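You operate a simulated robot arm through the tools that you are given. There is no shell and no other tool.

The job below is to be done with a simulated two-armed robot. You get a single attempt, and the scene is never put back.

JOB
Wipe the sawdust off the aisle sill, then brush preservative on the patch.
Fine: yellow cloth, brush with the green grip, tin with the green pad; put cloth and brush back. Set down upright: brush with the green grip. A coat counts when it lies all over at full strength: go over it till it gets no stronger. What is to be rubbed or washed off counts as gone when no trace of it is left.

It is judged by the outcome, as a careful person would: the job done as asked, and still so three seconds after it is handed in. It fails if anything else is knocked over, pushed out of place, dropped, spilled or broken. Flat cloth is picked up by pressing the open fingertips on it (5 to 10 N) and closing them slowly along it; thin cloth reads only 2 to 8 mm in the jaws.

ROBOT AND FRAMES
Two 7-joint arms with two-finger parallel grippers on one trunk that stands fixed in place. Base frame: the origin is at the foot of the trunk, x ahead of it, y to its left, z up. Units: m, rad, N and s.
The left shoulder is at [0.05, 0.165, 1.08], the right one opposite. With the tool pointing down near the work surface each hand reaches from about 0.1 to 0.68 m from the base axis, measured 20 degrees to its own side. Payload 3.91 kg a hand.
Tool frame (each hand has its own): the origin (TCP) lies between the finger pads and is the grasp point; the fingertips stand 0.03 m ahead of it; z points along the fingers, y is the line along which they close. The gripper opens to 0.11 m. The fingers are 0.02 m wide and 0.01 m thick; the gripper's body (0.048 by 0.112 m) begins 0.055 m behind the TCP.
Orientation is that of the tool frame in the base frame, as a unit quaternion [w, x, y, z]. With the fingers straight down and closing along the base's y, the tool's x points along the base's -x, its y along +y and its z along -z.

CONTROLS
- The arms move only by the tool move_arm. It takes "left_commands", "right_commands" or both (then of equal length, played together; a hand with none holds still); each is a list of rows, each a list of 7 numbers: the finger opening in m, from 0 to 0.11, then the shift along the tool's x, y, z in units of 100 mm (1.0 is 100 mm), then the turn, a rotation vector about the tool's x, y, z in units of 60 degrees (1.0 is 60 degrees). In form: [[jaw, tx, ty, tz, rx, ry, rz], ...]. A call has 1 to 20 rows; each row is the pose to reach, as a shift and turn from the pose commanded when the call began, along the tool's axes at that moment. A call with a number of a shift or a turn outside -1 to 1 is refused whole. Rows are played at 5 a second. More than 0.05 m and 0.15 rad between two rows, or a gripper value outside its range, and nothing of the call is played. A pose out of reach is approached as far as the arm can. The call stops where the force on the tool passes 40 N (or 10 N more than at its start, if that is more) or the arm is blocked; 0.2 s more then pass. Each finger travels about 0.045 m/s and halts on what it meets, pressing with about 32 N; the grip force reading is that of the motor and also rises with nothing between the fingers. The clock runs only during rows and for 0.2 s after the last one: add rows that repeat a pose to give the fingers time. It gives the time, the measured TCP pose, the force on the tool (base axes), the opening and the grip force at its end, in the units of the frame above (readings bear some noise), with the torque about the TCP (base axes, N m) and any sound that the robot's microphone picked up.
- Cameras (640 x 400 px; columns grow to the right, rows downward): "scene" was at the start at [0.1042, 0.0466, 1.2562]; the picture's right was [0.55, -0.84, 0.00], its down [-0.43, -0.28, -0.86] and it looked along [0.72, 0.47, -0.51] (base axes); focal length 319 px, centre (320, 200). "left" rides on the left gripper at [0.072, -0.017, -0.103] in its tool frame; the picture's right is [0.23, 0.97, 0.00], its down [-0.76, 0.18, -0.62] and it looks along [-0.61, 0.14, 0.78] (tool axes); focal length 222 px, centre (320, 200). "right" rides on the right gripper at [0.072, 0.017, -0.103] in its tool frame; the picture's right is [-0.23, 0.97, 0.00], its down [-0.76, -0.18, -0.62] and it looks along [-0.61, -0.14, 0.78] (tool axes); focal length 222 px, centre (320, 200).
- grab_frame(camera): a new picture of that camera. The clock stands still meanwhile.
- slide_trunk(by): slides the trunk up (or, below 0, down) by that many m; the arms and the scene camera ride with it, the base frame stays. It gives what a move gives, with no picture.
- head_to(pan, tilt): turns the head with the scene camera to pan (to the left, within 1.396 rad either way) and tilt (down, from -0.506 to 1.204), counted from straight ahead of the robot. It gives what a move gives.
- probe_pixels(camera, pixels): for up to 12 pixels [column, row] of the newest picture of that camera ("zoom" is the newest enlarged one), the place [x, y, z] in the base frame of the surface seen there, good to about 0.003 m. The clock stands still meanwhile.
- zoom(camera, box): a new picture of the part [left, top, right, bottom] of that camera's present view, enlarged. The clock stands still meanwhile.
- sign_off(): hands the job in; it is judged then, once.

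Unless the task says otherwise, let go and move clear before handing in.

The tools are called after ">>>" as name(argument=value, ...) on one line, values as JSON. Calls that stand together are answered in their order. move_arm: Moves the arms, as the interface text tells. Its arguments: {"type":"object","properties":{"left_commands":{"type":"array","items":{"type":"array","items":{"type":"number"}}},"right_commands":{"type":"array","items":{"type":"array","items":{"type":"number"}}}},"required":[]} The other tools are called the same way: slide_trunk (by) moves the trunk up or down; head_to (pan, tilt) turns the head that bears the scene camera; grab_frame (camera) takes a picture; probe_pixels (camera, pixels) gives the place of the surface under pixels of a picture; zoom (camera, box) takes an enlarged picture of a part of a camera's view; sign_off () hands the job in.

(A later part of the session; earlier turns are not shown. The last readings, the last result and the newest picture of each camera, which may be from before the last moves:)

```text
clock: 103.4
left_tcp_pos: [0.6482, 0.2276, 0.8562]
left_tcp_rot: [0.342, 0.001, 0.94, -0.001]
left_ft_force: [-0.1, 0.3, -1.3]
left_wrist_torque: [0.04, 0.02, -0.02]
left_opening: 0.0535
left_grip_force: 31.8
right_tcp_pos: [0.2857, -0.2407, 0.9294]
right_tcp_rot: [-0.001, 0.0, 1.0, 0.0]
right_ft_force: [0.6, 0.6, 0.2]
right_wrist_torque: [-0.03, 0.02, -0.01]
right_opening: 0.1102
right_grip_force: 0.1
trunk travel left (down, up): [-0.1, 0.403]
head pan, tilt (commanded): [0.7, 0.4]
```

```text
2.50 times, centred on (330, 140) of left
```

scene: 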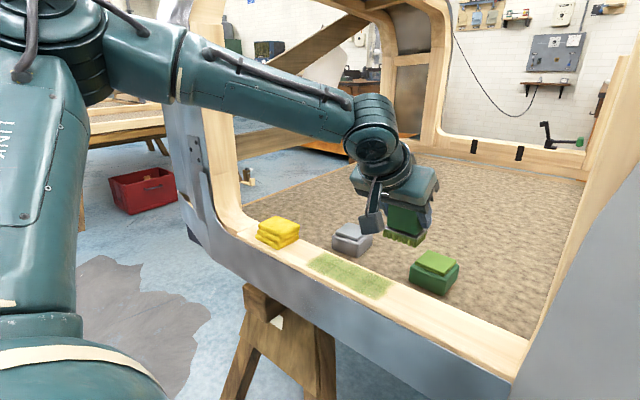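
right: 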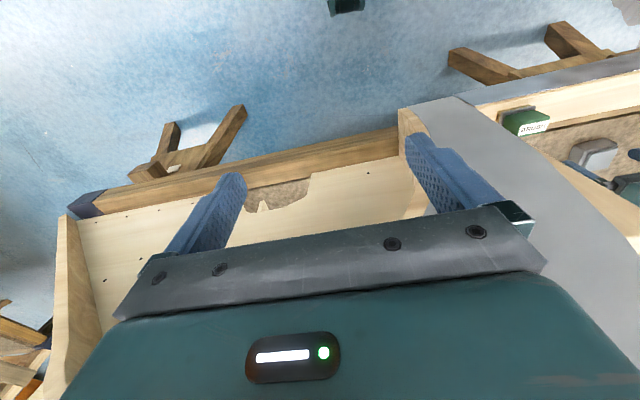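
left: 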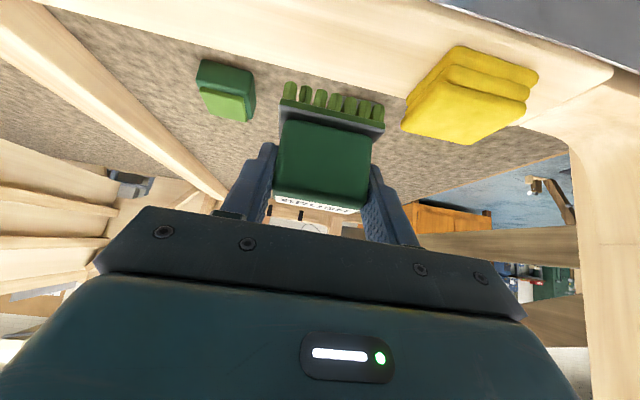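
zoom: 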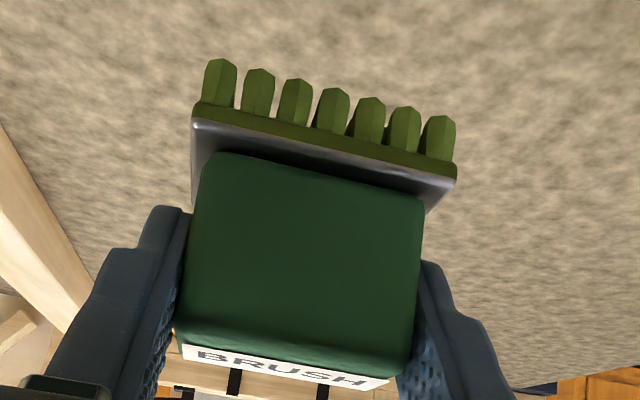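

The brush is freshly loaded and the tin is unmoved. I'll return to the +y end of the patch and lower to near contact on the near track.

>>> move_arm(left_commands=[[0.04, 0.23, 0.23, -0.24, 0, 0, 0], [0.04, 0.46, 0.46, -0.48, 0, 0, 0], [0.04, 0.708, 0.7, -0.712, 0, 0, 0], [0.04, 0.708, 0.7, -0.712, 0, 0, 0]])

>>> move_arm(left_commands=[[0.04, 0.26, 0.24, -0.22, 0, 0, 0], [0.04, 0.52, 0.48, -0.44, 0, 0, 0], [0.04, 0.766, 0.72, -0.643, 0, 0, 0], [0.04, 0.766, 0.72, -0.643, 0, 0, 0]])

>>> move_arm(left_commands=[[0.04, 0.13, 0, 0.11, 0, 0, 0], [0.04, 0.26, 0, 0.22, 0, 0, 0], [0.04, 0.37, 0, 0.318, 0, 0, 0], [0.04, 0.37, 0, 0.318, 0, 0, 0]])

```text
clock: 104.4
left_tcp_pos: [0.5497, 0.2986, 0.8639]
left_tcp_rot: [0.343, -0.001, 0.939, 0.0]
left_ft_force: [0.4, 0.2, -0.8]
left_wrist_torque: [-0.02, 0.0, 0.01]
left_opening: 0.0534
left_grip_force: 32.4
right_tcp_pos: [0.2858, -0.2416, 0.9286]
right_tcp_rot: [0.0, 0.0, 1.0, 0.001]
right_ft_force: [-0.1, 1.3, -0.7]
right_wrist_torque: [0.06, 0.03, -0.01]
right_opening: 0.1098
right_grip_force: 0.0
trunk travel left (down, up): [-0.1, 0.403]
head pan, tilt (commanded): [0.7, 0.4]
```

```text
clock: 105.4
left_tcp_pos: [0.4508, 0.3677, 0.8646]
left_tcp_rot: [0.343, 0.001, 0.939, 0.0]
left_ft_force: [-0.1, 0.3, -0.9]
left_wrist_torque: [0.0, 0.03, 0.01]
left_opening: 0.0538
left_grip_force: 32.2
right_tcp_pos: [0.287, -0.241, 0.929]
right_tcp_rot: [0.0, 0.0, 1.0, 0.0]
right_ft_force: [-0.3, -0.5, 0.2]
right_wrist_torque: [-0.01, -0.01, 0.0]
right_opening: 0.11
right_grip_force: 0.1
trunk travel left (down, up): [-0.1, 0.403]
head pan, tilt (commanded): [0.7, 0.4]
```

```text
clock: 106.4
left_tcp_pos: [0.4423, 0.3691, 0.8186]
left_tcp_rot: [0.342, -0.001, 0.94, 0.0]
left_ft_force: [-0.4, 0.2, -1.3]
left_wrist_torque: [0.0, -0.02, 0.02]
left_opening: 0.0533
left_grip_force: 31.8
right_tcp_pos: [0.2851, -0.2405, 0.9293]
right_tcp_rot: [0.0, 0.0, 1.0, 0.0]
right_ft_force: [-0.3, 0.5, 0.9]
right_wrist_torque: [-0.02, 0.0, -0.02]
right_opening: 0.1099
right_grip_force: 0.1
trunk travel left (down, up): [-0.1, 0.403]
head pan, tilt (commanded): [0.7, 0.4]
```

About 6 mm above contact. I'll lower to a light press.

>>> move_arm(left_commands=[[0.04, 0.035, 0, 0.017, 0, 0, 0], [0.04, 0.047, 0, 0.029, 0, 0, 0], [0.04, 0.057, 0, 0.037, 0, 0, 0], [0.04, 0.057, 0, 0.037, 0, 0, 0]])

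```text
clock: 107.4
left_tcp_pos: [0.4399, 0.3687, 0.8138]
left_tcp_rot: [0.344, 0.0, 0.939, 0.0]
left_ft_force: [2.7, 0.1, 8.5]
left_wrist_torque: [-0.18, 0.0, 0.04]
left_opening: 0.0533
left_grip_force: 32.2
right_tcp_pos: [0.2866, -0.2419, 0.9301]
right_tcp_rot: [0.0, -0.001, 1.0, 0.0]
right_ft_force: [0.2, -0.1, 0.6]
right_wrist_torque: [-0.01, 0.01, 0.01]
right_opening: 0.1099
right_grip_force: 0.0
trunk travel left (down, up): [-0.1, 0.403]
head pan, tilt (commanded): [0.7, 0.4]
```

Contact at 8.5 N. I'll stroke to the middle first, then loop across near, middle and far tracks, checking the force at the end of each call.

>>> move_arm(left_commands=[[0.04, 0, -0.17, 0, 0, 0, 0], [0.04, 0, -0.34, 0, 0, 0, 0], [0.04, 0, -0.51, 0, 0, 0, 0], [0.04, 0, -0.68, 0, 0, 0, 0]])

>>> move_arm(left_commands=[[0.04, 0, -0.17, 0, 0, 0, 0], [0.04, 0, -0.34, 0, 0, 0, 0], [0.04, 0, -0.51, 0, 0, 0, 0], [0.04, 0, -0.68, 0, 0, 0, 0], [0.04, -0.084, -0.68, 0.071, 0, 0, 0], [0.04, -0.1685, -0.68, 0.1415, 0, 0, 0], [0.04, -0.1685, -0.51, 0.1415, 0, 0, 0], [0.04, -0.1685, -0.34, 0.1415, 0, 0, 0], [0.04, -0.1685, -0.17, 0.1415, 0, 0, 0], [0.04, -0.1685, 0.0, 0.1415, 0, 0, 0]])

>>> zoom(camera="scene", box=[280, 220, 430, 330])

```text
clock: 108.4
left_tcp_pos: [0.4403, 0.2996, 0.8131]
left_tcp_rot: [0.344, 0.001, 0.939, -0.001]
left_ft_force: [0.8, 8.3, 24.2]
left_wrist_torque: [0.2, 0.26, 0.01]
left_opening: 0.0535
left_grip_force: 32.7
right_tcp_pos: [0.2849, -0.2419, 0.9303]
right_tcp_rot: [0.0, 0.0, 1.0, 0.001]
right_ft_force: [0.1, 0.3, -0.3]
right_wrist_torque: [-0.05, 0.0, -0.01]
right_opening: 0.1099
right_grip_force: 0.0
trunk travel left (down, up): [-0.1, 0.403]
head pan, tilt (commanded): [0.7, 0.4]
```

```text
clock: 110.6
left_tcp_pos: [0.4627, 0.3001, 0.8123]
left_tcp_rot: [0.343, 0.0, 0.939, -0.001]
left_ft_force: [0.1, -5.2, 15.7]
left_wrist_torque: [-0.52, -0.25, -0.12]
left_opening: 0.0535
left_grip_force: 31.7
right_tcp_pos: [0.2859, -0.2431, 0.9309]
right_tcp_rot: [0.001, 0.0, 1.0, 0.001]
right_ft_force: [0.0, 0.8, 0.1]
right_wrist_torque: [0.0, -0.02, -0.01]
right_opening: 0.1097
right_grip_force: 0.1
trunk travel left (down, up): [-0.1, 0.403]
head pan, tilt (commanded): [0.7, 0.4]
```

```text
3.64 times, centred on (355, 275) of scene
```

zoom: 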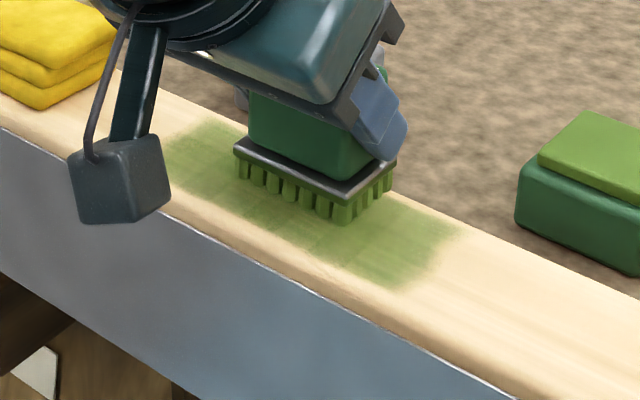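

The coat is deepening, but the force rose to 16–24 N; I'll ease off about 1 mm and carry on over the far and middle tracks.

>>> move_arm(left_commands=[[0.04, -0.006, 0.17, -0.008, 0, 0, 0], [0.04, -0.006, 0.34, -0.008, 0, 0, 0], [0.04, -0.006, 0.51, -0.008, 0, 0, 0], [0.04, -0.006, 0.7, -0.008, 0, 0, 0], [0.04, 0.078, 0.7, -0.079, 0, 0, 0], [0.04, 0.078, 0.53, -0.079, 0, 0, 0], [0.04, 0.078, 0.36, -0.079, 0, 0, 0], [0.04, 0.078, 0.19, -0.079, 0, 0, 0], [0.04, 0.078, 0.02, -0.079, 0, 0, 0], [0.04, 0.078, -0.15, -0.079, 0, 0, 0]])

>>> move_arm(left_commands=[[0.04, 0, -0.17, 0, 0, 0, 0], [0.04, 0, -0.34, 0, 0, 0, 0], [0.04, 0, -0.54, 0, 0, 0, 0], [0.04, 0.084, -0.54, -0.071, 0, 0, 0], [0.04, 0.084, -0.37, -0.071, 0, 0, 0], [0.04, 0.084, -0.2, -0.071, 0, 0, 0], [0.04, 0.084, -0.03, -0.071, 0, 0, 0], [0.04, 0.084, 0.14, -0.071, 0, 0, 0]])

>>> zoom(camera="scene", box=[280, 220, 430, 330])

```text
clock: 112.8
left_tcp_pos: [0.4524, 0.2838, 0.8118]
left_tcp_rot: [0.344, 0.0, 0.939, 0.0]
left_ft_force: [0.1, 3.0, 11.1]
left_wrist_torque: [0.03, -0.16, 0.12]
left_opening: 0.0535
left_grip_force: 31.8
right_tcp_pos: [0.2851, -0.242, 0.931]
right_tcp_rot: [0.001, 0.0, 1.0, 0.0]
right_ft_force: [0.2, 0.4, -0.3]
right_wrist_torque: [-0.03, -0.01, -0.01]
right_opening: 0.11
right_grip_force: 0.1
trunk travel left (down, up): [-0.1, 0.403]
head pan, tilt (commanded): [0.7, 0.4]
```

```text
clock: 114.6
left_tcp_pos: [0.439, 0.2997, 0.8122]
left_tcp_rot: [0.342, 0.0, 0.94, 0.0]
left_ft_force: [-0.5, 0.0, -0.9]
left_wrist_torque: [0.0, 0.03, 0.0]
left_opening: 0.0537
left_grip_force: 32.5
right_tcp_pos: [0.2857, -0.2415, 0.9296]
right_tcp_rot: [0.0, 0.001, 1.0, 0.0]
right_ft_force: [-0.1, -0.6, -0.6]
right_wrist_torque: [0.0, -0.03, -0.03]
right_opening: 0.1101
right_grip_force: 0.0
trunk travel left (down, up): [-0.1, 0.403]
head pan, tilt (commanded): [0.7, 0.4]
```

```text
3.64 times, centred on (355, 275) of scene
```

zoom: 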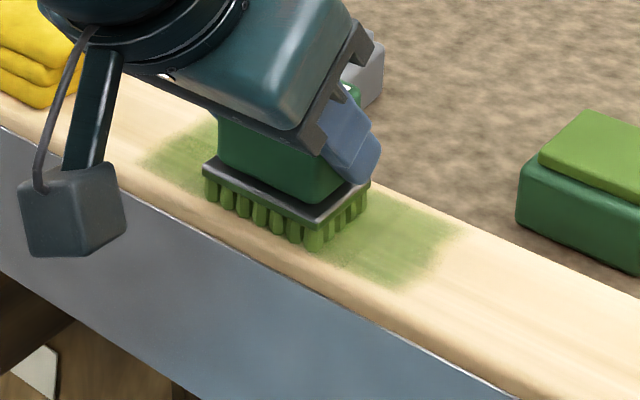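

Contact was lost again on the near track (force about 0 at z 0.812), so the brush has crept up slightly in the jaws. I'll lower about 1.5 mm to find light contact again.

>>> move_arm(left_commands=[[0.04, 0.006, 0, 0.008, 0, 0, 0], [0.04, 0.01, 0, 0.012, 0, 0, 0], [0.04, 0.01, 0, 0.012, 0, 0, 0]])

```text
clock: 115.4
left_tcp_pos: [0.4394, 0.2997, 0.8122]
left_tcp_rot: [0.344, 0.0, 0.939, 0.0]
left_ft_force: [0.1, 4.2, 7.6]
left_wrist_torque: [-0.06, -0.08, 0.07]
left_opening: 0.0535
left_grip_force: 31.8
right_tcp_pos: [0.286, -0.2414, 0.9292]
right_tcp_rot: [0.0, 0.0, 1.0, 0.0]
right_ft_force: [-0.3, 0.8, -1.3]
right_wrist_torque: [-0.02, -0.01, 0.01]
right_opening: 0.1102
right_grip_force: 0.0
trunk travel left (down, up): [-0.1, 0.403]
head pan, tilt (commanded): [0.7, 0.4]
```

Light contact again at 7.6 N. I'll stroke +y to the end of the near track and check the force there.

>>> move_arm(left_commands=[[0.04, 0, 0.17, 0, 0, 0, 0], [0.04, 0, 0.34, 0, 0, 0, 0], [0.04, 0, 0.51, 0, 0, 0, 0], [0.04, 0, 0.68, 0, 0, 0, 0]])

>>> move_arm(left_commands=[[0.04, 0, -0.17, 0, 0, 0, 0], [0.04, 0, -0.34, 0, 0, 0, 0], [0.04, 0, -0.51, 0, 0, 0, 0], [0.04, 0, -0.68, 0, 0, 0, 0], [0.04, 0, -0.85, 0, 0, 0, 0], [0.04, 0, -1.0, 0, 0, 0, 0]])

```text
clock: 116.4
left_tcp_pos: [0.4393, 0.3671, 0.8111]
left_tcp_rot: [0.343, 0.001, 0.939, -0.001]
left_ft_force: [0.9, -3.5, 10.5]
left_wrist_torque: [-0.37, -0.12, -0.07]
left_opening: 0.0532
left_grip_force: 32.8
right_tcp_pos: [0.2853, -0.2414, 0.9291]
right_tcp_rot: [0.0, -0.001, 1.0, 0.001]
right_ft_force: [-0.2, 0.0, -0.4]
right_wrist_torque: [0.02, 0.04, -0.01]
right_opening: 0.11
right_grip_force: 0.0
trunk travel left (down, up): [-0.1, 0.403]
head pan, tilt (commanded): [0.7, 0.4]
```

```text
clock: 117.8
left_tcp_pos: [0.4385, 0.2679, 0.8104]
left_tcp_rot: [0.342, 0.0, 0.94, -0.001]
left_ft_force: [-0.1, 2.0, 9.8]
left_wrist_torque: [0.15, -0.27, 0.12]
left_opening: 0.0534
left_grip_force: 31.7
right_tcp_pos: [0.2854, -0.2415, 0.9304]
right_tcp_rot: [-0.001, 0.0, 1.0, -0.001]
right_ft_force: [0.1, 0.7, -0.3]
right_wrist_torque: [-0.01, 0.01, -0.01]
right_opening: 0.11
right_grip_force: 0.0
trunk travel left (down, up): [-0.1, 0.403]
head pan, tilt (commanded): [0.7, 0.4]
```

The strokes held about 10 N. I'll check how the brush sits in the jaws, since the contact height has dropped about 4 mm.

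>>> zoom(camera="left", box=[220, 60, 440, 220])

>>> zoom(camera="scene", box=[300, 220, 440, 320])

```text
2.50 times, centred on (330, 140) of left
```

zoom: 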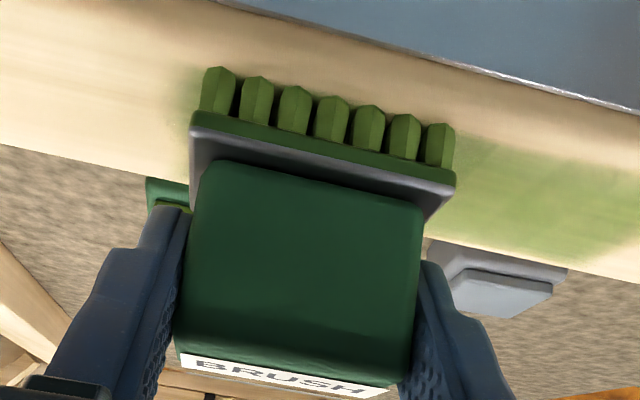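

```text
4.00 times, centred on (370, 270) of scene
```

zoom: 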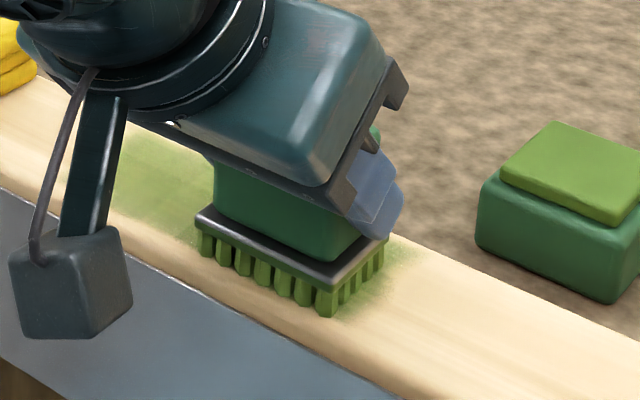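

The brush is level and its bristles rest flat on the sill. I'll continue with the middle track upward, then the far track back, at the same pressure.

>>> move_arm(left_commands=[[0.04, 0, -0.17, 0, 0, 0, 0], [0.04, 0, -0.35, 0, 0, 0, 0], [0.04, -0.09, -0.35, 0.075, 0, 0, 0], [0.04, -0.09, -0.18, 0.075, 0, 0, 0], [0.04, -0.09, 0.0, 0.075, 0, 0, 0], [0.04, -0.09, 0.17, 0.075, 0, 0, 0], [0.04, -0.09, 0.34, 0.075, 0, 0, 0], [0.04, -0.09, 0.51, 0.075, 0, 0, 0]])

>>> move_arm(left_commands=[[0.04, 0, 0.17, 0, 0, 0, 0], [0.04, 0, 0.34, 0, 0, 0, 0], [0.04, 0, 0.5, 0, 0, 0, 0], [0.04, -0.09, 0.5, 0.075, 0, 0, 0], [0.04, -0.09, 0.33, 0.075, 0, 0, 0], [0.04, -0.09, 0.16, 0.075, 0, 0, 0], [0.04, -0.09, -0.02, 0.075, 0, 0, 0]])

>>> move_arm(left_commands=[[0.04, 0, -0.17, 0, 0, 0, 0], [0.04, 0, -0.34, 0, 0, 0, 0], [0.04, 0, -0.51, 0, 0, 0, 0], [0.04, 0, -0.68, 0, 0, 0, 0], [0.04, 0, -0.84, 0, 0, 0, 0]])

>>> zoom(camera="scene", box=[280, 220, 430, 330])

```text
clock: 119.6
left_tcp_pos: [0.4518, 0.3173, 0.8124]
left_tcp_rot: [0.344, 0.001, 0.939, 0.0]
left_ft_force: [1.5, -4.5, 16.9]
left_wrist_torque: [-0.49, -0.01, -0.03]
left_opening: 0.0534
left_grip_force: 32.5
right_tcp_pos: [0.2857, -0.2427, 0.9288]
right_tcp_rot: [0.001, 0.0, 1.0, 0.0]
right_ft_force: [-0.7, 0.3, -0.7]
right_wrist_torque: [0.0, -0.02, -0.02]
right_opening: 0.1101
right_grip_force: 0.0
trunk travel left (down, up): [-0.1, 0.403]
head pan, tilt (commanded): [0.7, 0.4]
```

```text
clock: 121.2
left_tcp_pos: [0.4625, 0.3165, 0.8117]
left_tcp_rot: [0.344, 0.0, 0.939, 0.001]
left_ft_force: [0.4, 5.8, 14.5]
left_wrist_torque: [0.22, -0.03, 0.06]
left_opening: 0.0536
left_grip_force: 31.8
right_tcp_pos: [0.286, -0.2401, 0.9298]
right_tcp_rot: [0.001, 0.0, 1.0, -0.001]
right_ft_force: [0.4, -0.1, 0.7]
right_wrist_torque: [0.01, 0.03, -0.01]
right_opening: 0.1098
right_grip_force: 0.1
trunk travel left (down, up): [-0.1, 0.403]
head pan, tilt (commanded): [0.7, 0.4]
```

```text
clock: 122.4
left_tcp_pos: [0.4626, 0.2309, 0.8113]
left_tcp_rot: [0.343, -0.001, 0.939, 0.0]
left_ft_force: [-0.4, 6.1, 17.7]
left_wrist_torque: [0.29, -0.12, 0.14]
left_opening: 0.0533
left_grip_force: 31.6
right_tcp_pos: [0.2858, -0.2423, 0.9301]
right_tcp_rot: [0.0, 0.0, 1.0, 0.0]
right_ft_force: [0.3, 0.7, 0.6]
right_wrist_torque: [-0.01, 0.0, 0.02]
right_opening: 0.1097
right_grip_force: 0.1
trunk travel left (down, up): [-0.1, 0.403]
head pan, tilt (commanded): [0.7, 0.4]
```

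```text
3.64 times, centred on (355, 275) of scene
```

zoom: 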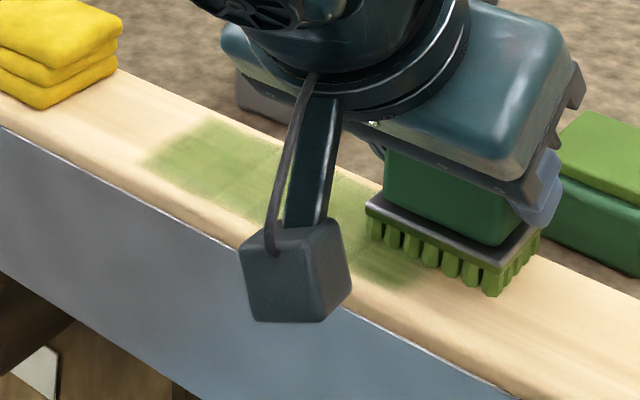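

Full-contact strokes have covered all three tracks. I'll lift off toward the tin and compare the coat with the earlier view using the same zoom box.

>>> move_arm(left_commands=[[0.04, -0.13, 0, -0.153, 0, 0, 0], [0.04, -0.322, 0, -0.383, 0, 0, 0], [0.04, -0.5, 0.1, -0.2, 0, 0, 0], [0.04, -0.7, 0.2, 0.02, 0, 0, 0], [0.04, -0.9, 0.22, 0.2, 0, 0, 0], [0.04, -0.9, 0.22, 0.2, 0, 0, 0]])

>>> grab_frame(camera="scene")

>>> zoom(camera="scene", box=[300, 240, 410, 310])

>>> zoom(camera="left", box=[200, 0, 520, 200])

```text
clock: 123.8
left_tcp_pos: [0.5471, 0.2544, 0.8538]
left_tcp_rot: [0.342, 0.0, 0.94, 0.0]
left_ft_force: [-0.4, -0.3, -0.7]
left_wrist_torque: [0.0, 0.01, 0.0]
left_opening: 0.0538
left_grip_force: 32.0
right_tcp_pos: [0.2865, -0.241, 0.9296]
right_tcp_rot: [0.0, 0.001, 1.0, 0.0]
right_ft_force: [0.1, 0.1, -0.3]
right_wrist_torque: [-0.01, 0.01, -0.01]
right_opening: 0.1099
right_grip_force: 0.1
trunk travel left (down, up): [-0.1, 0.403]
head pan, tilt (commanded): [0.7, 0.4]
```

```text
taken
```

scene: 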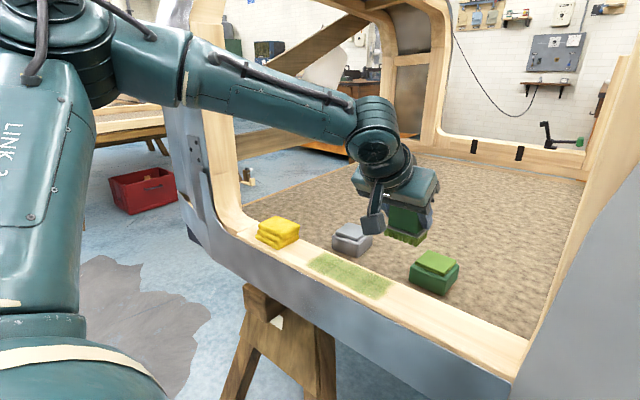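

```text
5.71 times, centred on (355, 275) of scene
```

zoom: 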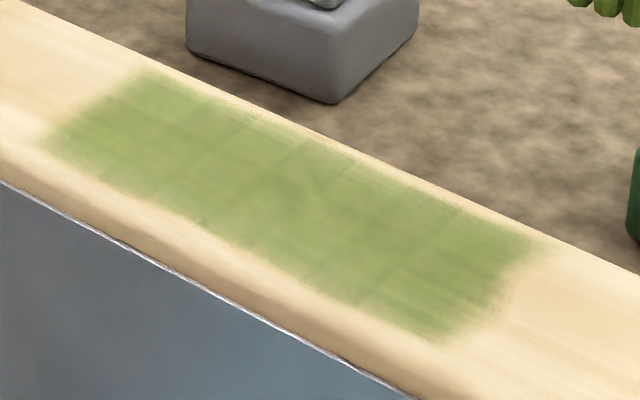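

```text
2.00 times, centred on (360, 100) of left
```

zoom: 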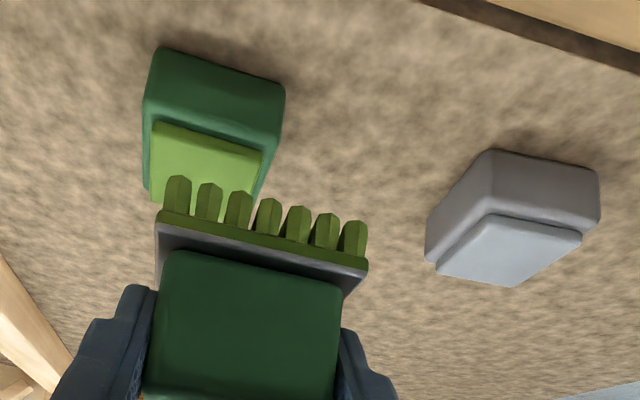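

The coat's limits are unchanged and it looks smoother than before, so it is close to saturation. I'll zoom harder to find any weaker spots.

>>> zoom(camera="scene", box=[304, 248, 354, 284])

>>> zoom(camera="scene", box=[346, 264, 402, 304])

```text
11.11 times, centred on (329, 266) of scene
```

zoom: 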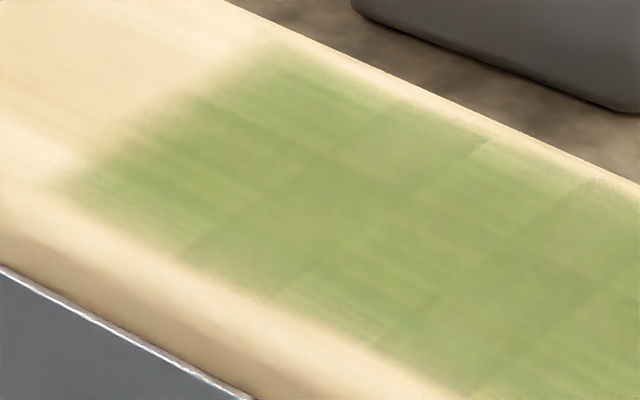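

```text
10.00 times, centred on (374, 284) of scene
```

zoom: 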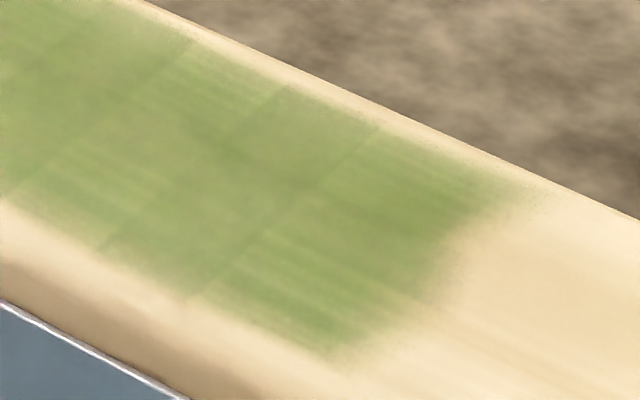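

The coat appears in tiles with slight streaks, so I can't yet tell whether it's at full strength. I'll reload and do one more full round, then compare these same two zooms.

>>> move_arm(left_commands=[[0.04, -0.27, -0.09, 0.22, 0, 0, 0], [0.04, -0.54, -0.18, 0.44, 0, 0, 0], [0.04, -0.789, -0.27, 0.662, 0, 0, 0], [0.04, -0.789, -0.27, 0.662, 0, 0, 0]])

>>> move_arm(left_commands=[[0.04, 0.17, 0, 0.2, 0, 0, 0], [0.04, 0.34, 0, 0.4, 0, 0, 0], [0.04, 0.514, 0, 0.613, 0, 0, 0], [0.04, 0.514, 0, 0.613, 0, 0, 0]])

>>> move_arm(left_commands=[[0.04, 0.026, 0, 0.031, 0, 0, 0], [0.04, 0.045, 0, 0.054, 0, 0, 0], [0.04, 0.058, 0, 0.069, 0, 0, 0], [0.04, 0.058, 0, 0.069, 0, 0, 0]])

```text
clock: 124.8
left_tcp_pos: [0.6484, 0.2259, 0.8533]
left_tcp_rot: [0.342, 0.0, 0.94, 0.0]
left_ft_force: [1.0, 0.6, -0.3]
left_wrist_torque: [0.01, 0.0, -0.01]
left_opening: 0.0533
left_grip_force: 31.9
right_tcp_pos: [0.2865, -0.2409, 0.9292]
right_tcp_rot: [-0.001, 0.0, 1.0, 0.0]
right_ft_force: [0.9, -0.1, -0.2]
right_wrist_torque: [-0.03, -0.01, -0.01]
right_opening: 0.11
right_grip_force: 0.0
trunk travel left (down, up): [-0.1, 0.403]
head pan, tilt (commanded): [0.7, 0.4]
```

```text
clock: 125.8
left_tcp_pos: [0.6468, 0.2285, 0.772]
left_tcp_rot: [0.343, 0.0, 0.94, 0.0]
left_ft_force: [0.6, 0.0, -1.5]
left_wrist_torque: [0.01, 0.05, -0.01]
left_opening: 0.0534
left_grip_force: 32.3
right_tcp_pos: [0.2852, -0.2417, 0.9303]
right_tcp_rot: [-0.001, 0.0, 1.0, 0.0]
right_ft_force: [-0.2, 0.0, 0.4]
right_wrist_torque: [0.01, -0.01, 0.03]
right_opening: 0.1101
right_grip_force: 0.1
trunk travel left (down, up): [-0.1, 0.403]
head pan, tilt (commanded): [0.7, 0.4]
```

```text
clock: 126.8
left_tcp_pos: [0.6475, 0.2284, 0.7636]
left_tcp_rot: [0.342, -0.001, 0.94, 0.001]
left_ft_force: [-0.3, 1.0, 0.2]
left_wrist_torque: [0.0, 0.0, -0.02]
left_opening: 0.0534
left_grip_force: 32.1
right_tcp_pos: [0.2862, -0.2425, 0.9296]
right_tcp_rot: [-0.001, 0.0, 1.0, 0.0]
right_ft_force: [0.3, 0.0, -0.1]
right_wrist_torque: [0.0, 0.0, 0.02]
right_opening: 0.1099
right_grip_force: 0.0
trunk travel left (down, up): [-0.1, 0.403]
head pan, tilt (commanded): [0.7, 0.4]
```

Not touching yet at z 0.7636. I'll lower 1–1.5 mm more to a light press and hold.

>>> move_arm(left_commands=[[0.04, 0.005, 0, 0.006, 0, 0, 0], [0.04, 0.009, 0, 0.011, 0, 0, 0], [0.04, 0.009, 0, 0.011, 0, 0, 0], [0.04, 0.009, 0, 0.011, 0, 0, 0]])

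>>> zoom(camera="scene", box=[390, 230, 480, 300])

```text
clock: 127.8
left_tcp_pos: [0.6481, 0.2269, 0.7617]
left_tcp_rot: [0.343, 0.0, 0.939, 0.0]
left_ft_force: [0.6, 0.5, -0.3]
left_wrist_torque: [-0.04, 0.01, -0.03]
left_opening: 0.0535
left_grip_force: 32.1
right_tcp_pos: [0.2875, -0.241, 0.9295]
right_tcp_rot: [-0.001, 0.0, 1.0, 0.0]
right_ft_force: [-0.2, 0.4, 0.0]
right_wrist_torque: [0.03, 0.04, 0.02]
right_opening: 0.1099
right_grip_force: 0.2
trunk travel left (down, up): [-0.1, 0.403]
head pan, tilt (commanded): [0.7, 0.4]
```

```text
5.71 times, centred on (435, 265) of scene
```

zoom: 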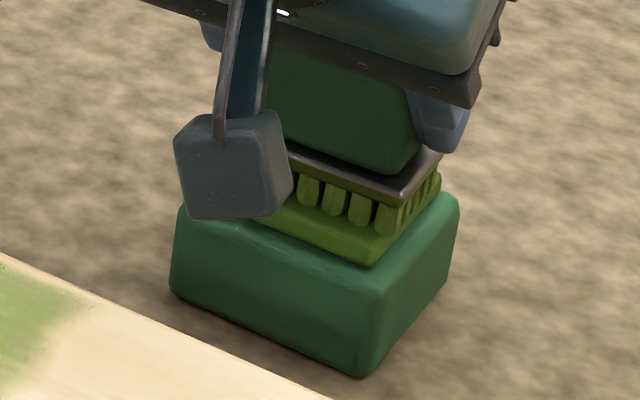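

>>> move_arm(left_commands=[[0.04, 0.005, 0, 0.006, 0, 0, 0], [0.04, 0.008, 0, 0.009, 0, 0, 0], [0.04, 0.008, 0, 0.009, 0, 0, 0], [0.04, 0.008, 0, 0.009, 0, 0, 0]])

```text
clock: 128.8
left_tcp_pos: [0.6491, 0.2285, 0.7619]
left_tcp_rot: [0.343, -0.001, 0.939, 0.0]
left_ft_force: [0.2, -0.3, 4.0]
left_wrist_torque: [-0.1, 0.0, -0.01]
left_opening: 0.0533
left_grip_force: 31.7
right_tcp_pos: [0.2865, -0.2414, 0.9306]
right_tcp_rot: [0.0, 0.0, 1.0, 0.0]
right_ft_force: [0.9, 0.6, -0.5]
right_wrist_torque: [0.02, 0.01, 0.04]
right_opening: 0.1098
right_grip_force: 0.1
trunk travel left (down, up): [-0.1, 0.403]
head pan, tilt (commanded): [0.7, 0.4]
```

The force is 4 N, enough to load. I'll hold half a second longer, then lift and return to the patch.

>>> move_arm(left_commands=[[0.04, 0.002, 0, 0.002, 0, 0, 0], [0.04, 0.002, 0, 0.002, 0, 0, 0], [0.04, 0.002, 0, 0.002, 0, 0, 0], [0.04, -0.032, 0, -0.038, 0, 0, 0], [0.04, -0.13, 0, -0.153, 0, 0, 0], [0.04, -0.322, 0, -0.383, 0, 0, 0], [0.04, -0.6, 0, -0.71, 0, 0, 0], [0.04, -0.6, 0, -0.71, 0, 0, 0]])

>>> move_arm(left_commands=[[0.04, 0.23, 0.23, -0.24, 0, 0, 0], [0.04, 0.46, 0.46, -0.48, 0, 0, 0], [0.04, 0.708, 0.7, -0.712, 0, 0, 0], [0.04, 0.708, 0.7, -0.712, 0, 0, 0]])

>>> move_arm(left_commands=[[0.04, 0.26, 0.24, -0.22, 0, 0, 0], [0.04, 0.52, 0.48, -0.44, 0, 0, 0], [0.04, 0.766, 0.72, -0.643, 0, 0, 0], [0.04, 0.766, 0.72, -0.643, 0, 0, 0]])

```text
clock: 130.6
left_tcp_pos: [0.65, 0.2292, 0.856]
left_tcp_rot: [0.342, 0.0, 0.94, 0.0]
left_ft_force: [0.0, 0.3, -0.5]
left_wrist_torque: [-0.02, 0.0, 0.01]
left_opening: 0.0534
left_grip_force: 32.2
right_tcp_pos: [0.2852, -0.2429, 0.9295]
right_tcp_rot: [0.0, 0.0, 1.0, 0.0]
right_ft_force: [0.2, 0.3, -0.2]
right_wrist_torque: [0.01, -0.01, 0.01]
right_opening: 0.11
right_grip_force: 0.1
trunk travel left (down, up): [-0.1, 0.403]
head pan, tilt (commanded): [0.7, 0.4]
```

```text
clock: 131.6
left_tcp_pos: [0.5499, 0.2982, 0.8628]
left_tcp_rot: [0.342, 0.001, 0.94, 0.0]
left_ft_force: [0.1, 0.2, -0.1]
left_wrist_torque: [0.0, 0.0, 0.0]
left_opening: 0.0532
left_grip_force: 31.9
right_tcp_pos: [0.2865, -0.2415, 0.9281]
right_tcp_rot: [0.0, 0.0, 1.0, 0.0]
right_ft_force: [-0.4, 0.3, 0.3]
right_wrist_torque: [0.01, -0.03, 0.0]
right_opening: 0.1099
right_grip_force: 0.0
trunk travel left (down, up): [-0.1, 0.403]
head pan, tilt (commanded): [0.7, 0.4]
```

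```text
clock: 132.6
left_tcp_pos: [0.4478, 0.3735, 0.8621]
left_tcp_rot: [0.342, 0.001, 0.94, 0.0]
left_ft_force: [-0.1, -0.5, -1.0]
left_wrist_torque: [0.0, 0.02, 0.02]
left_opening: 0.0533
left_grip_force: 32.1
right_tcp_pos: [0.2858, -0.2413, 0.93]
right_tcp_rot: [0.0, 0.001, 1.0, 0.0]
right_ft_force: [0.1, -0.1, 0.6]
right_wrist_torque: [-0.01, 0.03, 0.02]
right_opening: 0.1101
right_grip_force: 0.0
trunk travel left (down, up): [-0.1, 0.403]
head pan, tilt (commanded): [0.7, 0.4]
```

Over the +y end again at z 0.862. I'll lower to near contact, then press lightly.

>>> move_arm(left_commands=[[0.04, 0.13, 0, 0.115, 0, 0, 0], [0.04, 0.26, 0, 0.23, 0, 0, 0], [0.04, 0.36, 0, 0.322, 0, 0, 0], [0.04, 0.379, 0, 0.342, 0, 0, 0], [0.04, 0.379, 0, 0.342, 0, 0, 0]])

>>> move_arm(left_commands=[[0.04, 0.006, 0, 0.008, 0, 0, 0], [0.04, 0.011, 0, 0.013, 0, 0, 0], [0.04, 0.011, 0, 0.013, 0, 0, 0]])

```text
clock: 133.8
left_tcp_pos: [0.4399, 0.3699, 0.8133]
left_tcp_rot: [0.342, -0.001, 0.94, 0.001]
left_ft_force: [-1.0, 0.0, -1.2]
left_wrist_torque: [0.02, 0.01, 0.0]
left_opening: 0.0533
left_grip_force: 32.2
right_tcp_pos: [0.2863, -0.2402, 0.9299]
right_tcp_rot: [0.0, 0.0, 1.0, 0.0]
right_ft_force: [0.7, 0.3, -0.5]
right_wrist_torque: [-0.01, 0.01, 0.0]
right_opening: 0.11
right_grip_force: 0.0
trunk travel left (down, up): [-0.1, 0.403]
head pan, tilt (commanded): [0.7, 0.4]
```

```text
clock: 134.6
left_tcp_pos: [0.4406, 0.3705, 0.8108]
left_tcp_rot: [0.343, 0.0, 0.939, -0.001]
left_ft_force: [0.1, -1.1, 0.1]
left_wrist_torque: [0.0, 0.0, -0.01]
left_opening: 0.0533
left_grip_force: 31.9
right_tcp_pos: [0.2873, -0.2411, 0.929]
right_tcp_rot: [0.0, 0.0, 1.0, 0.0]
right_ft_force: [-1.1, 0.4, 0.2]
right_wrist_torque: [0.0, 0.0, -0.03]
right_opening: 0.1101
right_grip_force: 0.1
trunk travel left (down, up): [-0.1, 0.403]
head pan, tilt (commanded): [0.7, 0.4]
```

>>> move_arm(left_commands=[[0.04, 0.006, 0, 0.008, 0, 0, 0], [0.04, 0.012, 0, 0.014, 0, 0, 0], [0.04, 0.012, 0, 0.014, 0, 0, 0]])

```text
clock: 135.4
left_tcp_pos: [0.441, 0.3706, 0.8112]
left_tcp_rot: [0.343, 0.001, 0.939, -0.001]
left_ft_force: [0.7, -0.4, 3.3]
left_wrist_torque: [-0.14, -0.04, 0.03]
left_opening: 0.0535
left_grip_force: 31.6
right_tcp_pos: [0.2862, -0.2414, 0.929]
right_tcp_rot: [0.0, 0.0, 1.0, -0.001]
right_ft_force: [0.4, 0.4, 0.7]
right_wrist_torque: [0.0, 0.06, 0.0]
right_opening: 0.1099
right_grip_force: 0.0
trunk travel left (down, up): [-0.1, 0.403]
head pan, tilt (commanded): [0.7, 0.4]
```

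Light contact at 3.3 N. I'll add 0.3 mm and stroke the near track.

>>> move_arm(left_commands=[[0.04, 0.003, 0, 0.003, 0, 0, 0], [0.04, 0.003, -0.17, 0.003, 0, 0, 0], [0.04, 0.003, -0.34, 0.003, 0, 0, 0], [0.04, 0.003, -0.51, 0.003, 0, 0, 0], [0.04, 0.003, -0.7, 0.003, 0, 0, 0]])

>>> move_arm(left_commands=[[0.04, 0, -0.17, 0, 0, 0, 0], [0.04, 0, -0.34, 0, 0, 0, 0], [0.04, 0, -0.51, 0, 0, 0, 0], [0.04, 0, -0.68, 0, 0, 0, 0], [0.04, -0.09, -0.68, 0.075, 0, 0, 0], [0.04, -0.09, -0.51, 0.075, 0, 0, 0], [0.04, -0.09, -0.34, 0.075, 0, 0, 0], [0.04, -0.09, -0.17, 0.075, 0, 0, 0], [0.04, -0.09, 0.0, 0.075, 0, 0, 0]])

```text
clock: 136.6
left_tcp_pos: [0.4401, 0.2996, 0.8094]
left_tcp_rot: [0.343, -0.001, 0.939, 0.001]
left_ft_force: [-1.1, 5.1, 16.9]
left_wrist_torque: [0.07, 0.08, 0.09]
left_opening: 0.0533
left_grip_force: 32.5
right_tcp_pos: [0.2858, -0.2424, 0.9308]
right_tcp_rot: [0.001, 0.0, 1.0, -0.001]
right_ft_force: [-0.1, 0.4, -0.3]
right_wrist_torque: [0.0, -0.01, 0.01]
right_opening: 0.1098
right_grip_force: 0.1
trunk travel left (down, up): [-0.1, 0.403]
head pan, tilt (commanded): [0.7, 0.4]
```

```text
clock: 138.6
left_tcp_pos: [0.4529, 0.297, 0.8111]
left_tcp_rot: [0.343, 0.002, 0.939, -0.001]
left_ft_force: [0.0, -5.3, 15.1]
left_wrist_torque: [-0.48, -0.07, -0.09]
left_opening: 0.0534
left_grip_force: 32.1
right_tcp_pos: [0.2858, -0.2423, 0.9295]
right_tcp_rot: [0.0, 0.0, 1.0, 0.001]
right_ft_force: [0.1, -0.3, 0.5]
right_wrist_torque: [0.01, 0.01, 0.04]
right_opening: 0.1097
right_grip_force: 0.1
trunk travel left (down, up): [-0.1, 0.403]
head pan, tilt (commanded): [0.7, 0.4]
```

Good steady contact (15–17 N). I'll continue up the middle track to y 0.37, shift to the far track and run down it.

>>> move_arm(left_commands=[[0.04, -0.003, 0.17, -0.003, 0, 0, 0], [0.04, -0.003, 0.34, -0.003, 0, 0, 0], [0.04, -0.003, 0.51, -0.003, 0, 0, 0], [0.04, -0.003, 0.72, -0.003, 0, 0, 0], [0.04, -0.093, 0.72, 0.072, 0, 0, 0], [0.04, -0.093, 0.55, 0.072, 0, 0, 0], [0.04, -0.093, 0.38, 0.072, 0, 0, 0], [0.04, -0.093, 0.2, 0.072, 0, 0, 0], [0.04, -0.093, 0.0, 0.072, 0, 0, 0]])

>>> move_arm(left_commands=[[0.04, 0, -0.17, 0, 0, 0, 0], [0.04, 0, -0.34, 0, 0, 0, 0], [0.04, 0, -0.51, 0, 0, 0, 0], [0.04, 0, -0.68, 0, 0, 0, 0], [0.04, 0, -0.51, 0, 0, 0, 0], [0.04, 0, -0.34, 0, 0, 0, 0], [0.04, 0, -0.17, 0, 0, 0, 0], [0.04, 0, 0, 0, 0, 0, 0], [0.04, 0, 0.17, 0, 0, 0, 0], [0.04, 0, 0.34, 0, 0, 0, 0], [0.04, 0, 0.51, 0, 0, 0, 0], [0.04, 0, 0.7, 0, 0, 0, 0]])

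```text
clock: 140.6
left_tcp_pos: [0.4634, 0.2997, 0.8096]
left_tcp_rot: [0.343, -0.001, 0.939, 0.001]
left_ft_force: [-0.7, 1.9, 4.8]
left_wrist_torque: [0.16, -0.09, 0.07]
left_opening: 0.0534
left_grip_force: 32.1
right_tcp_pos: [0.2861, -0.2416, 0.9302]
right_tcp_rot: [-0.001, 0.0, 1.0, -0.001]
right_ft_force: [0.5, 0.2, -0.6]
right_wrist_torque: [-0.02, -0.02, 0.0]
right_opening: 0.1104
right_grip_force: 0.0
trunk travel left (down, up): [-0.1, 0.403]
head pan, tilt (commanded): [0.7, 0.4]
```

```text
clock: 143.2
left_tcp_pos: [0.4643, 0.3711, 0.8102]
left_tcp_rot: [0.343, 0.0, 0.939, 0.0]
left_ft_force: [0.2, -0.5, 2.0]
left_wrist_torque: [-0.16, 0.01, -0.02]
left_opening: 0.0534
left_grip_force: 32.4
right_tcp_pos: [0.2858, -0.2419, 0.93]
right_tcp_rot: [-0.001, -0.001, 1.0, -0.001]
right_ft_force: [-0.5, 0.9, -0.6]
right_wrist_torque: [-0.02, 0.01, 0.0]
right_opening: 0.1099
right_grip_force: 0.0
trunk travel left (down, up): [-0.1, 0.403]
head pan, tilt (commanded): [0.7, 0.4]
```

Contact is light at 2 N here. I'll add about 0.6 mm and run one more full pass down the far track and back up the near one, then look.

>>> move_arm(left_commands=[[0.04, 0.004, 0, 0.005, 0, 0, 0], [0.04, 0.004, -0.17, 0.005, 0, 0, 0], [0.04, 0.004, -0.34, 0.005, 0, 0, 0], [0.04, 0.004, -0.51, 0.005, 0, 0, 0], [0.04, 0.004, -0.7, 0.005, 0, 0, 0]])

>>> move_arm(left_commands=[[0.04, 0, -0.17, 0, 0, 0, 0], [0.04, 0, -0.34, 0, 0, 0, 0], [0.04, 0, -0.51, 0, 0, 0, 0], [0.04, 0, -0.68, 0, 0, 0, 0], [0.04, 0.09, -0.68, -0.075, 0, 0, 0], [0.04, 0.18, -0.68, -0.15, 0, 0, 0], [0.04, 0.18, -0.51, -0.15, 0, 0, 0], [0.04, 0.18, -0.34, -0.15, 0, 0, 0], [0.04, 0.18, -0.17, -0.15, 0, 0, 0], [0.04, 0.18, 0.0, -0.15, 0, 0, 0]])

>>> move_arm(left_commands=[[0.04, 0, 0.17, 0, 0, 0, 0], [0.04, 0, 0.34, 0, 0, 0, 0], [0.04, 0, 0.51, 0, 0, 0, 0], [0.04, 0, 0.7, 0, 0, 0, 0]])

```text
clock: 144.4
left_tcp_pos: [0.4622, 0.3004, 0.8098]
left_tcp_rot: [0.343, 0.0, 0.939, 0.0]
left_ft_force: [0.8, 4.3, 12.9]
left_wrist_torque: [-0.02, 0.05, 0.07]
left_opening: 0.0536
left_grip_force: 31.9
right_tcp_pos: [0.2852, -0.2415, 0.9303]
right_tcp_rot: [0.001, -0.001, 1.0, 0.0]
right_ft_force: [0.5, -0.9, -0.9]
right_wrist_torque: [0.0, 0.01, 0.04]
right_opening: 0.1101
right_grip_force: 0.0
trunk travel left (down, up): [-0.1, 0.403]
head pan, tilt (commanded): [0.7, 0.4]
```

```text
clock: 146.6
left_tcp_pos: [0.441, 0.2977, 0.8088]
left_tcp_rot: [0.343, 0.001, 0.939, -0.001]
left_ft_force: [0.5, -5.9, 17.8]
left_wrist_torque: [-0.47, 0.11, -0.03]
left_opening: 0.0536
left_grip_force: 32.2
right_tcp_pos: [0.285, -0.2426, 0.9286]
right_tcp_rot: [0.002, 0.0, 1.0, 0.001]
right_ft_force: [-0.6, -0.4, 0.3]
right_wrist_torque: [0.04, 0.01, -0.03]
right_opening: 0.1099
right_grip_force: 0.0
trunk travel left (down, up): [-0.1, 0.403]
head pan, tilt (commanded): [0.7, 0.4]
```

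```text
clock: 147.6
left_tcp_pos: [0.4406, 0.3685, 0.8089]
left_tcp_rot: [0.343, 0.001, 0.939, 0.0]
left_ft_force: [0.1, -3.4, 10.9]
left_wrist_torque: [-0.27, -0.13, -0.14]
left_opening: 0.0533
left_grip_force: 31.6
right_tcp_pos: [0.286, -0.2415, 0.9291]
right_tcp_rot: [0.001, -0.001, 1.0, 0.001]
right_ft_force: [-0.3, -1.0, 0.7]
right_wrist_torque: [-0.01, -0.02, -0.02]
right_opening: 0.1102
right_grip_force: 0.1
trunk travel left (down, up): [-0.1, 0.403]
head pan, tilt (commanded): [0.7, 0.4]
```

Both passes held 11–18 N. I'll lift off and move inward to compare the same two zooms as before.

>>> move_arm(left_commands=[[0.04, -0.13, 0, -0.153, 0, 0, 0], [0.04, -0.322, 0, -0.383, 0, 0, 0], [0.04, -0.58, -0.3, -0.16, 0, 0, 0], [0.04, -0.85, -0.6, 0.06, 0, 0, 0], [0.04, -1.0, -0.95, 0.2, 0, 0, 0], [0.04, -1.0, -0.95, 0.2, 0, 0, 0]])

>>> grab_frame(camera="scene")

>>> zoom(camera="scene", box=[304, 248, 354, 284])

>>> zoom(camera="scene", box=[346, 264, 402, 304])

>>> zoom(camera="scene", box=[300, 240, 410, 310])

```text
clock: 149.0
left_tcp_pos: [0.5298, 0.2714, 0.8568]
left_tcp_rot: [0.342, 0.0, 0.94, -0.001]
left_ft_force: [0.5, -0.7, -1.0]
left_wrist_torque: [0.0, 0.0, -0.01]
left_opening: 0.0535
left_grip_force: 31.6
right_tcp_pos: [0.2848, -0.2419, 0.93]
right_tcp_rot: [0.0, 0.001, 1.0, 0.001]
right_ft_force: [-0.4, -0.4, -0.3]
right_wrist_torque: [0.01, 0.03, 0.01]
right_opening: 0.1099
right_grip_force: 0.1
trunk travel left (down, up): [-0.1, 0.403]
head pan, tilt (commanded): [0.7, 0.4]
```

```text
taken
```

scene: 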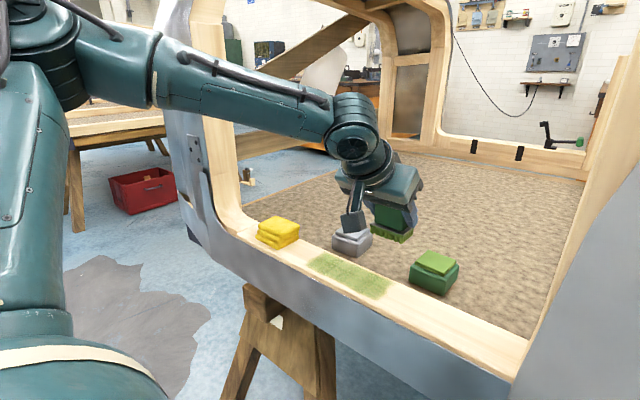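

```text
11.11 times, centred on (329, 266) of scene
```

zoom: 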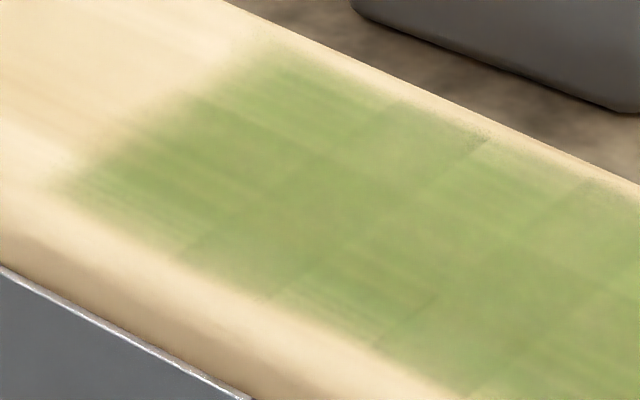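

```text
10.00 times, centred on (374, 284) of scene
```

zoom: 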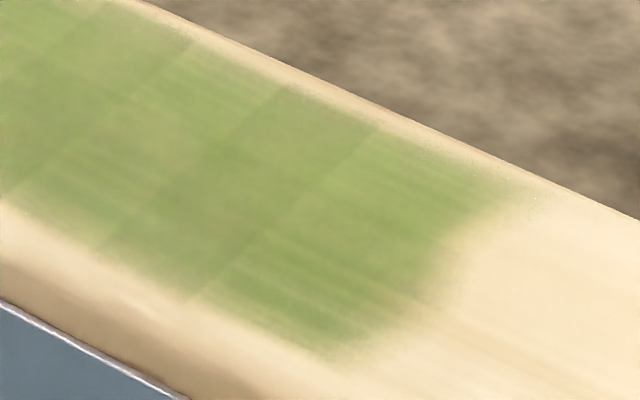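

```text
5.71 times, centred on (355, 275) of scene
```

zoom: 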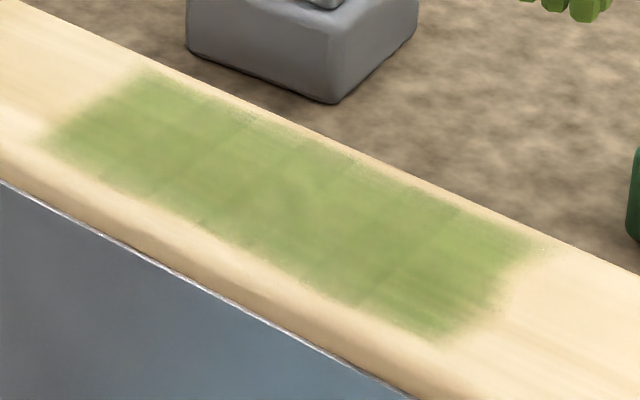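

The coat looks identical to the last round, so it gets no stronger. I do notice faint specks near the far right corner, around (440–545, 155–215) of the middle zoom, so I'll look closer in case it's a sawdust trace.

>>> zoom(camera="scene", box=[376, 268, 408, 288])

>>> probe_pixels(camera="zoom", pixels=[[400, 340], [300, 200], [500, 300], [200, 120]])

>>> zoom(camera="scene", box=[308, 244, 372, 284])

```text
16.00 times, centred on (392, 278) of scene
```

zoom: 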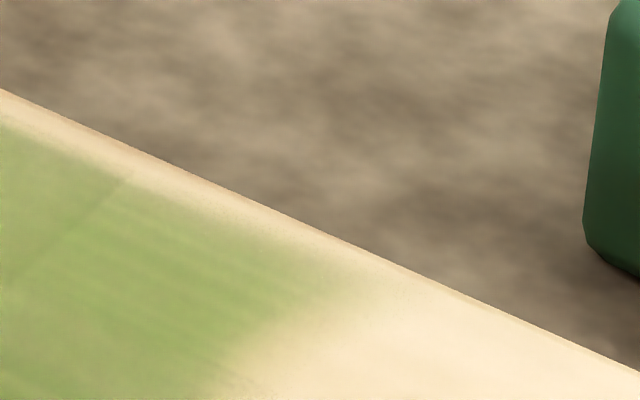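

```text
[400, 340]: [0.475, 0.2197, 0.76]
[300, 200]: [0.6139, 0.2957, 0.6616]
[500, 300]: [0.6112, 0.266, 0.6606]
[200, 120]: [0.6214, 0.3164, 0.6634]
```

```text
10.00 times, centred on (340, 264) of scene
```

zoom: 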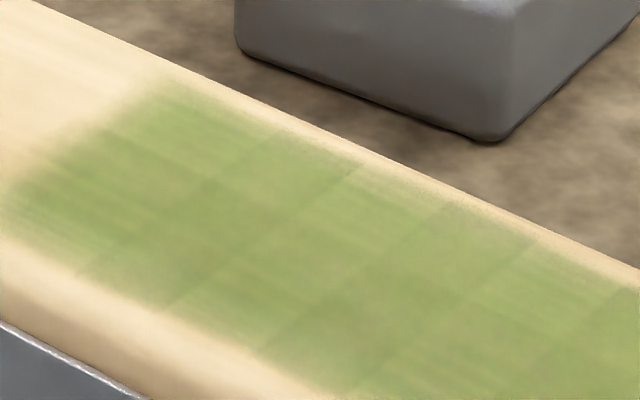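

Those were only image artefacts; the coat is even and unchanged. Now I'll check how the brush sits in the jaws before returning it.

>>> zoom(camera="scene", box=[340, 180, 440, 250])

>>> probe_pixels(camera="zoom", pixels=[[210, 330], [380, 395], [400, 385], [460, 340], [330, 360], [240, 310], [300, 250], [430, 370]])

>>> grab_frame(camera="left")

```text
5.71 times, centred on (390, 215) of scene
```

zoom: 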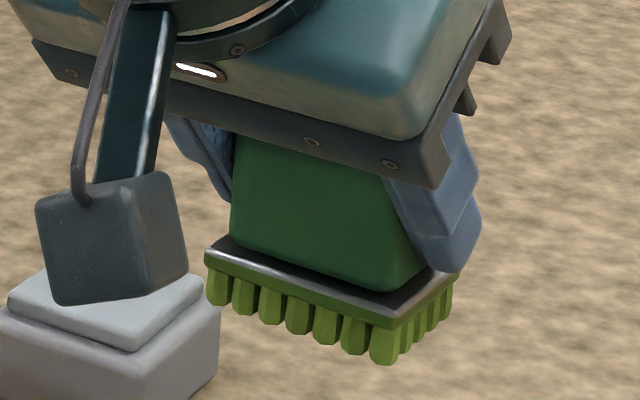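

```text
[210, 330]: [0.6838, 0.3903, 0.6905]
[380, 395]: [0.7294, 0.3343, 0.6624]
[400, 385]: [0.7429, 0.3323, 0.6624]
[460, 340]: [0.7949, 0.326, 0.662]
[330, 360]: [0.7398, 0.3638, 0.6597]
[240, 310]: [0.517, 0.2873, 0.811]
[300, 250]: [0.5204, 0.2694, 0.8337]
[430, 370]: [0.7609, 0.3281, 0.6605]
```

```text
taken
```

left: 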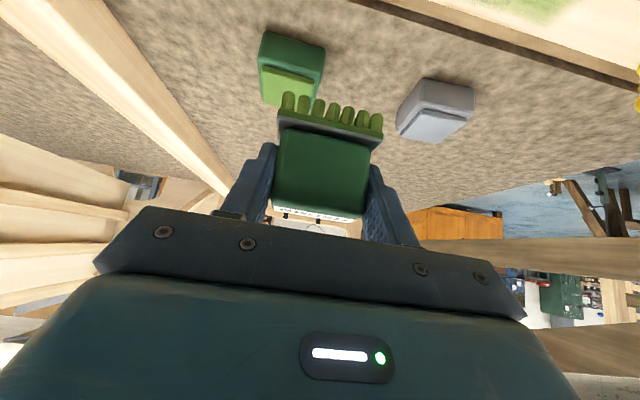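

I'll probe the brush's plate and bristle corners to see whether it is still level and how it sits relative to the TCP.

>>> probe_pixels(camera="zoom", pixels=[[210, 258], [392, 320], [452, 282], [215, 298], [382, 358], [443, 312], [240, 240], [390, 285], [300, 200], [300, 285], [345, 300], [350, 345]])

```text
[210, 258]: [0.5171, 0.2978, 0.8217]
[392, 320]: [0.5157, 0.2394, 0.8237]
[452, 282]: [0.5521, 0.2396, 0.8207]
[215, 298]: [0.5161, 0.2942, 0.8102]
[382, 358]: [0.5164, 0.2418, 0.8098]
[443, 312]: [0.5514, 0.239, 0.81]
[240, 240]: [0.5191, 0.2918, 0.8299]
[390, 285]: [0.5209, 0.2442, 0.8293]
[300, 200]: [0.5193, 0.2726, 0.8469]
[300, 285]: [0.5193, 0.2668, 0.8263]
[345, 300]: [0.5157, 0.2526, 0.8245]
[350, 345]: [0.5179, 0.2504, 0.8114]
```

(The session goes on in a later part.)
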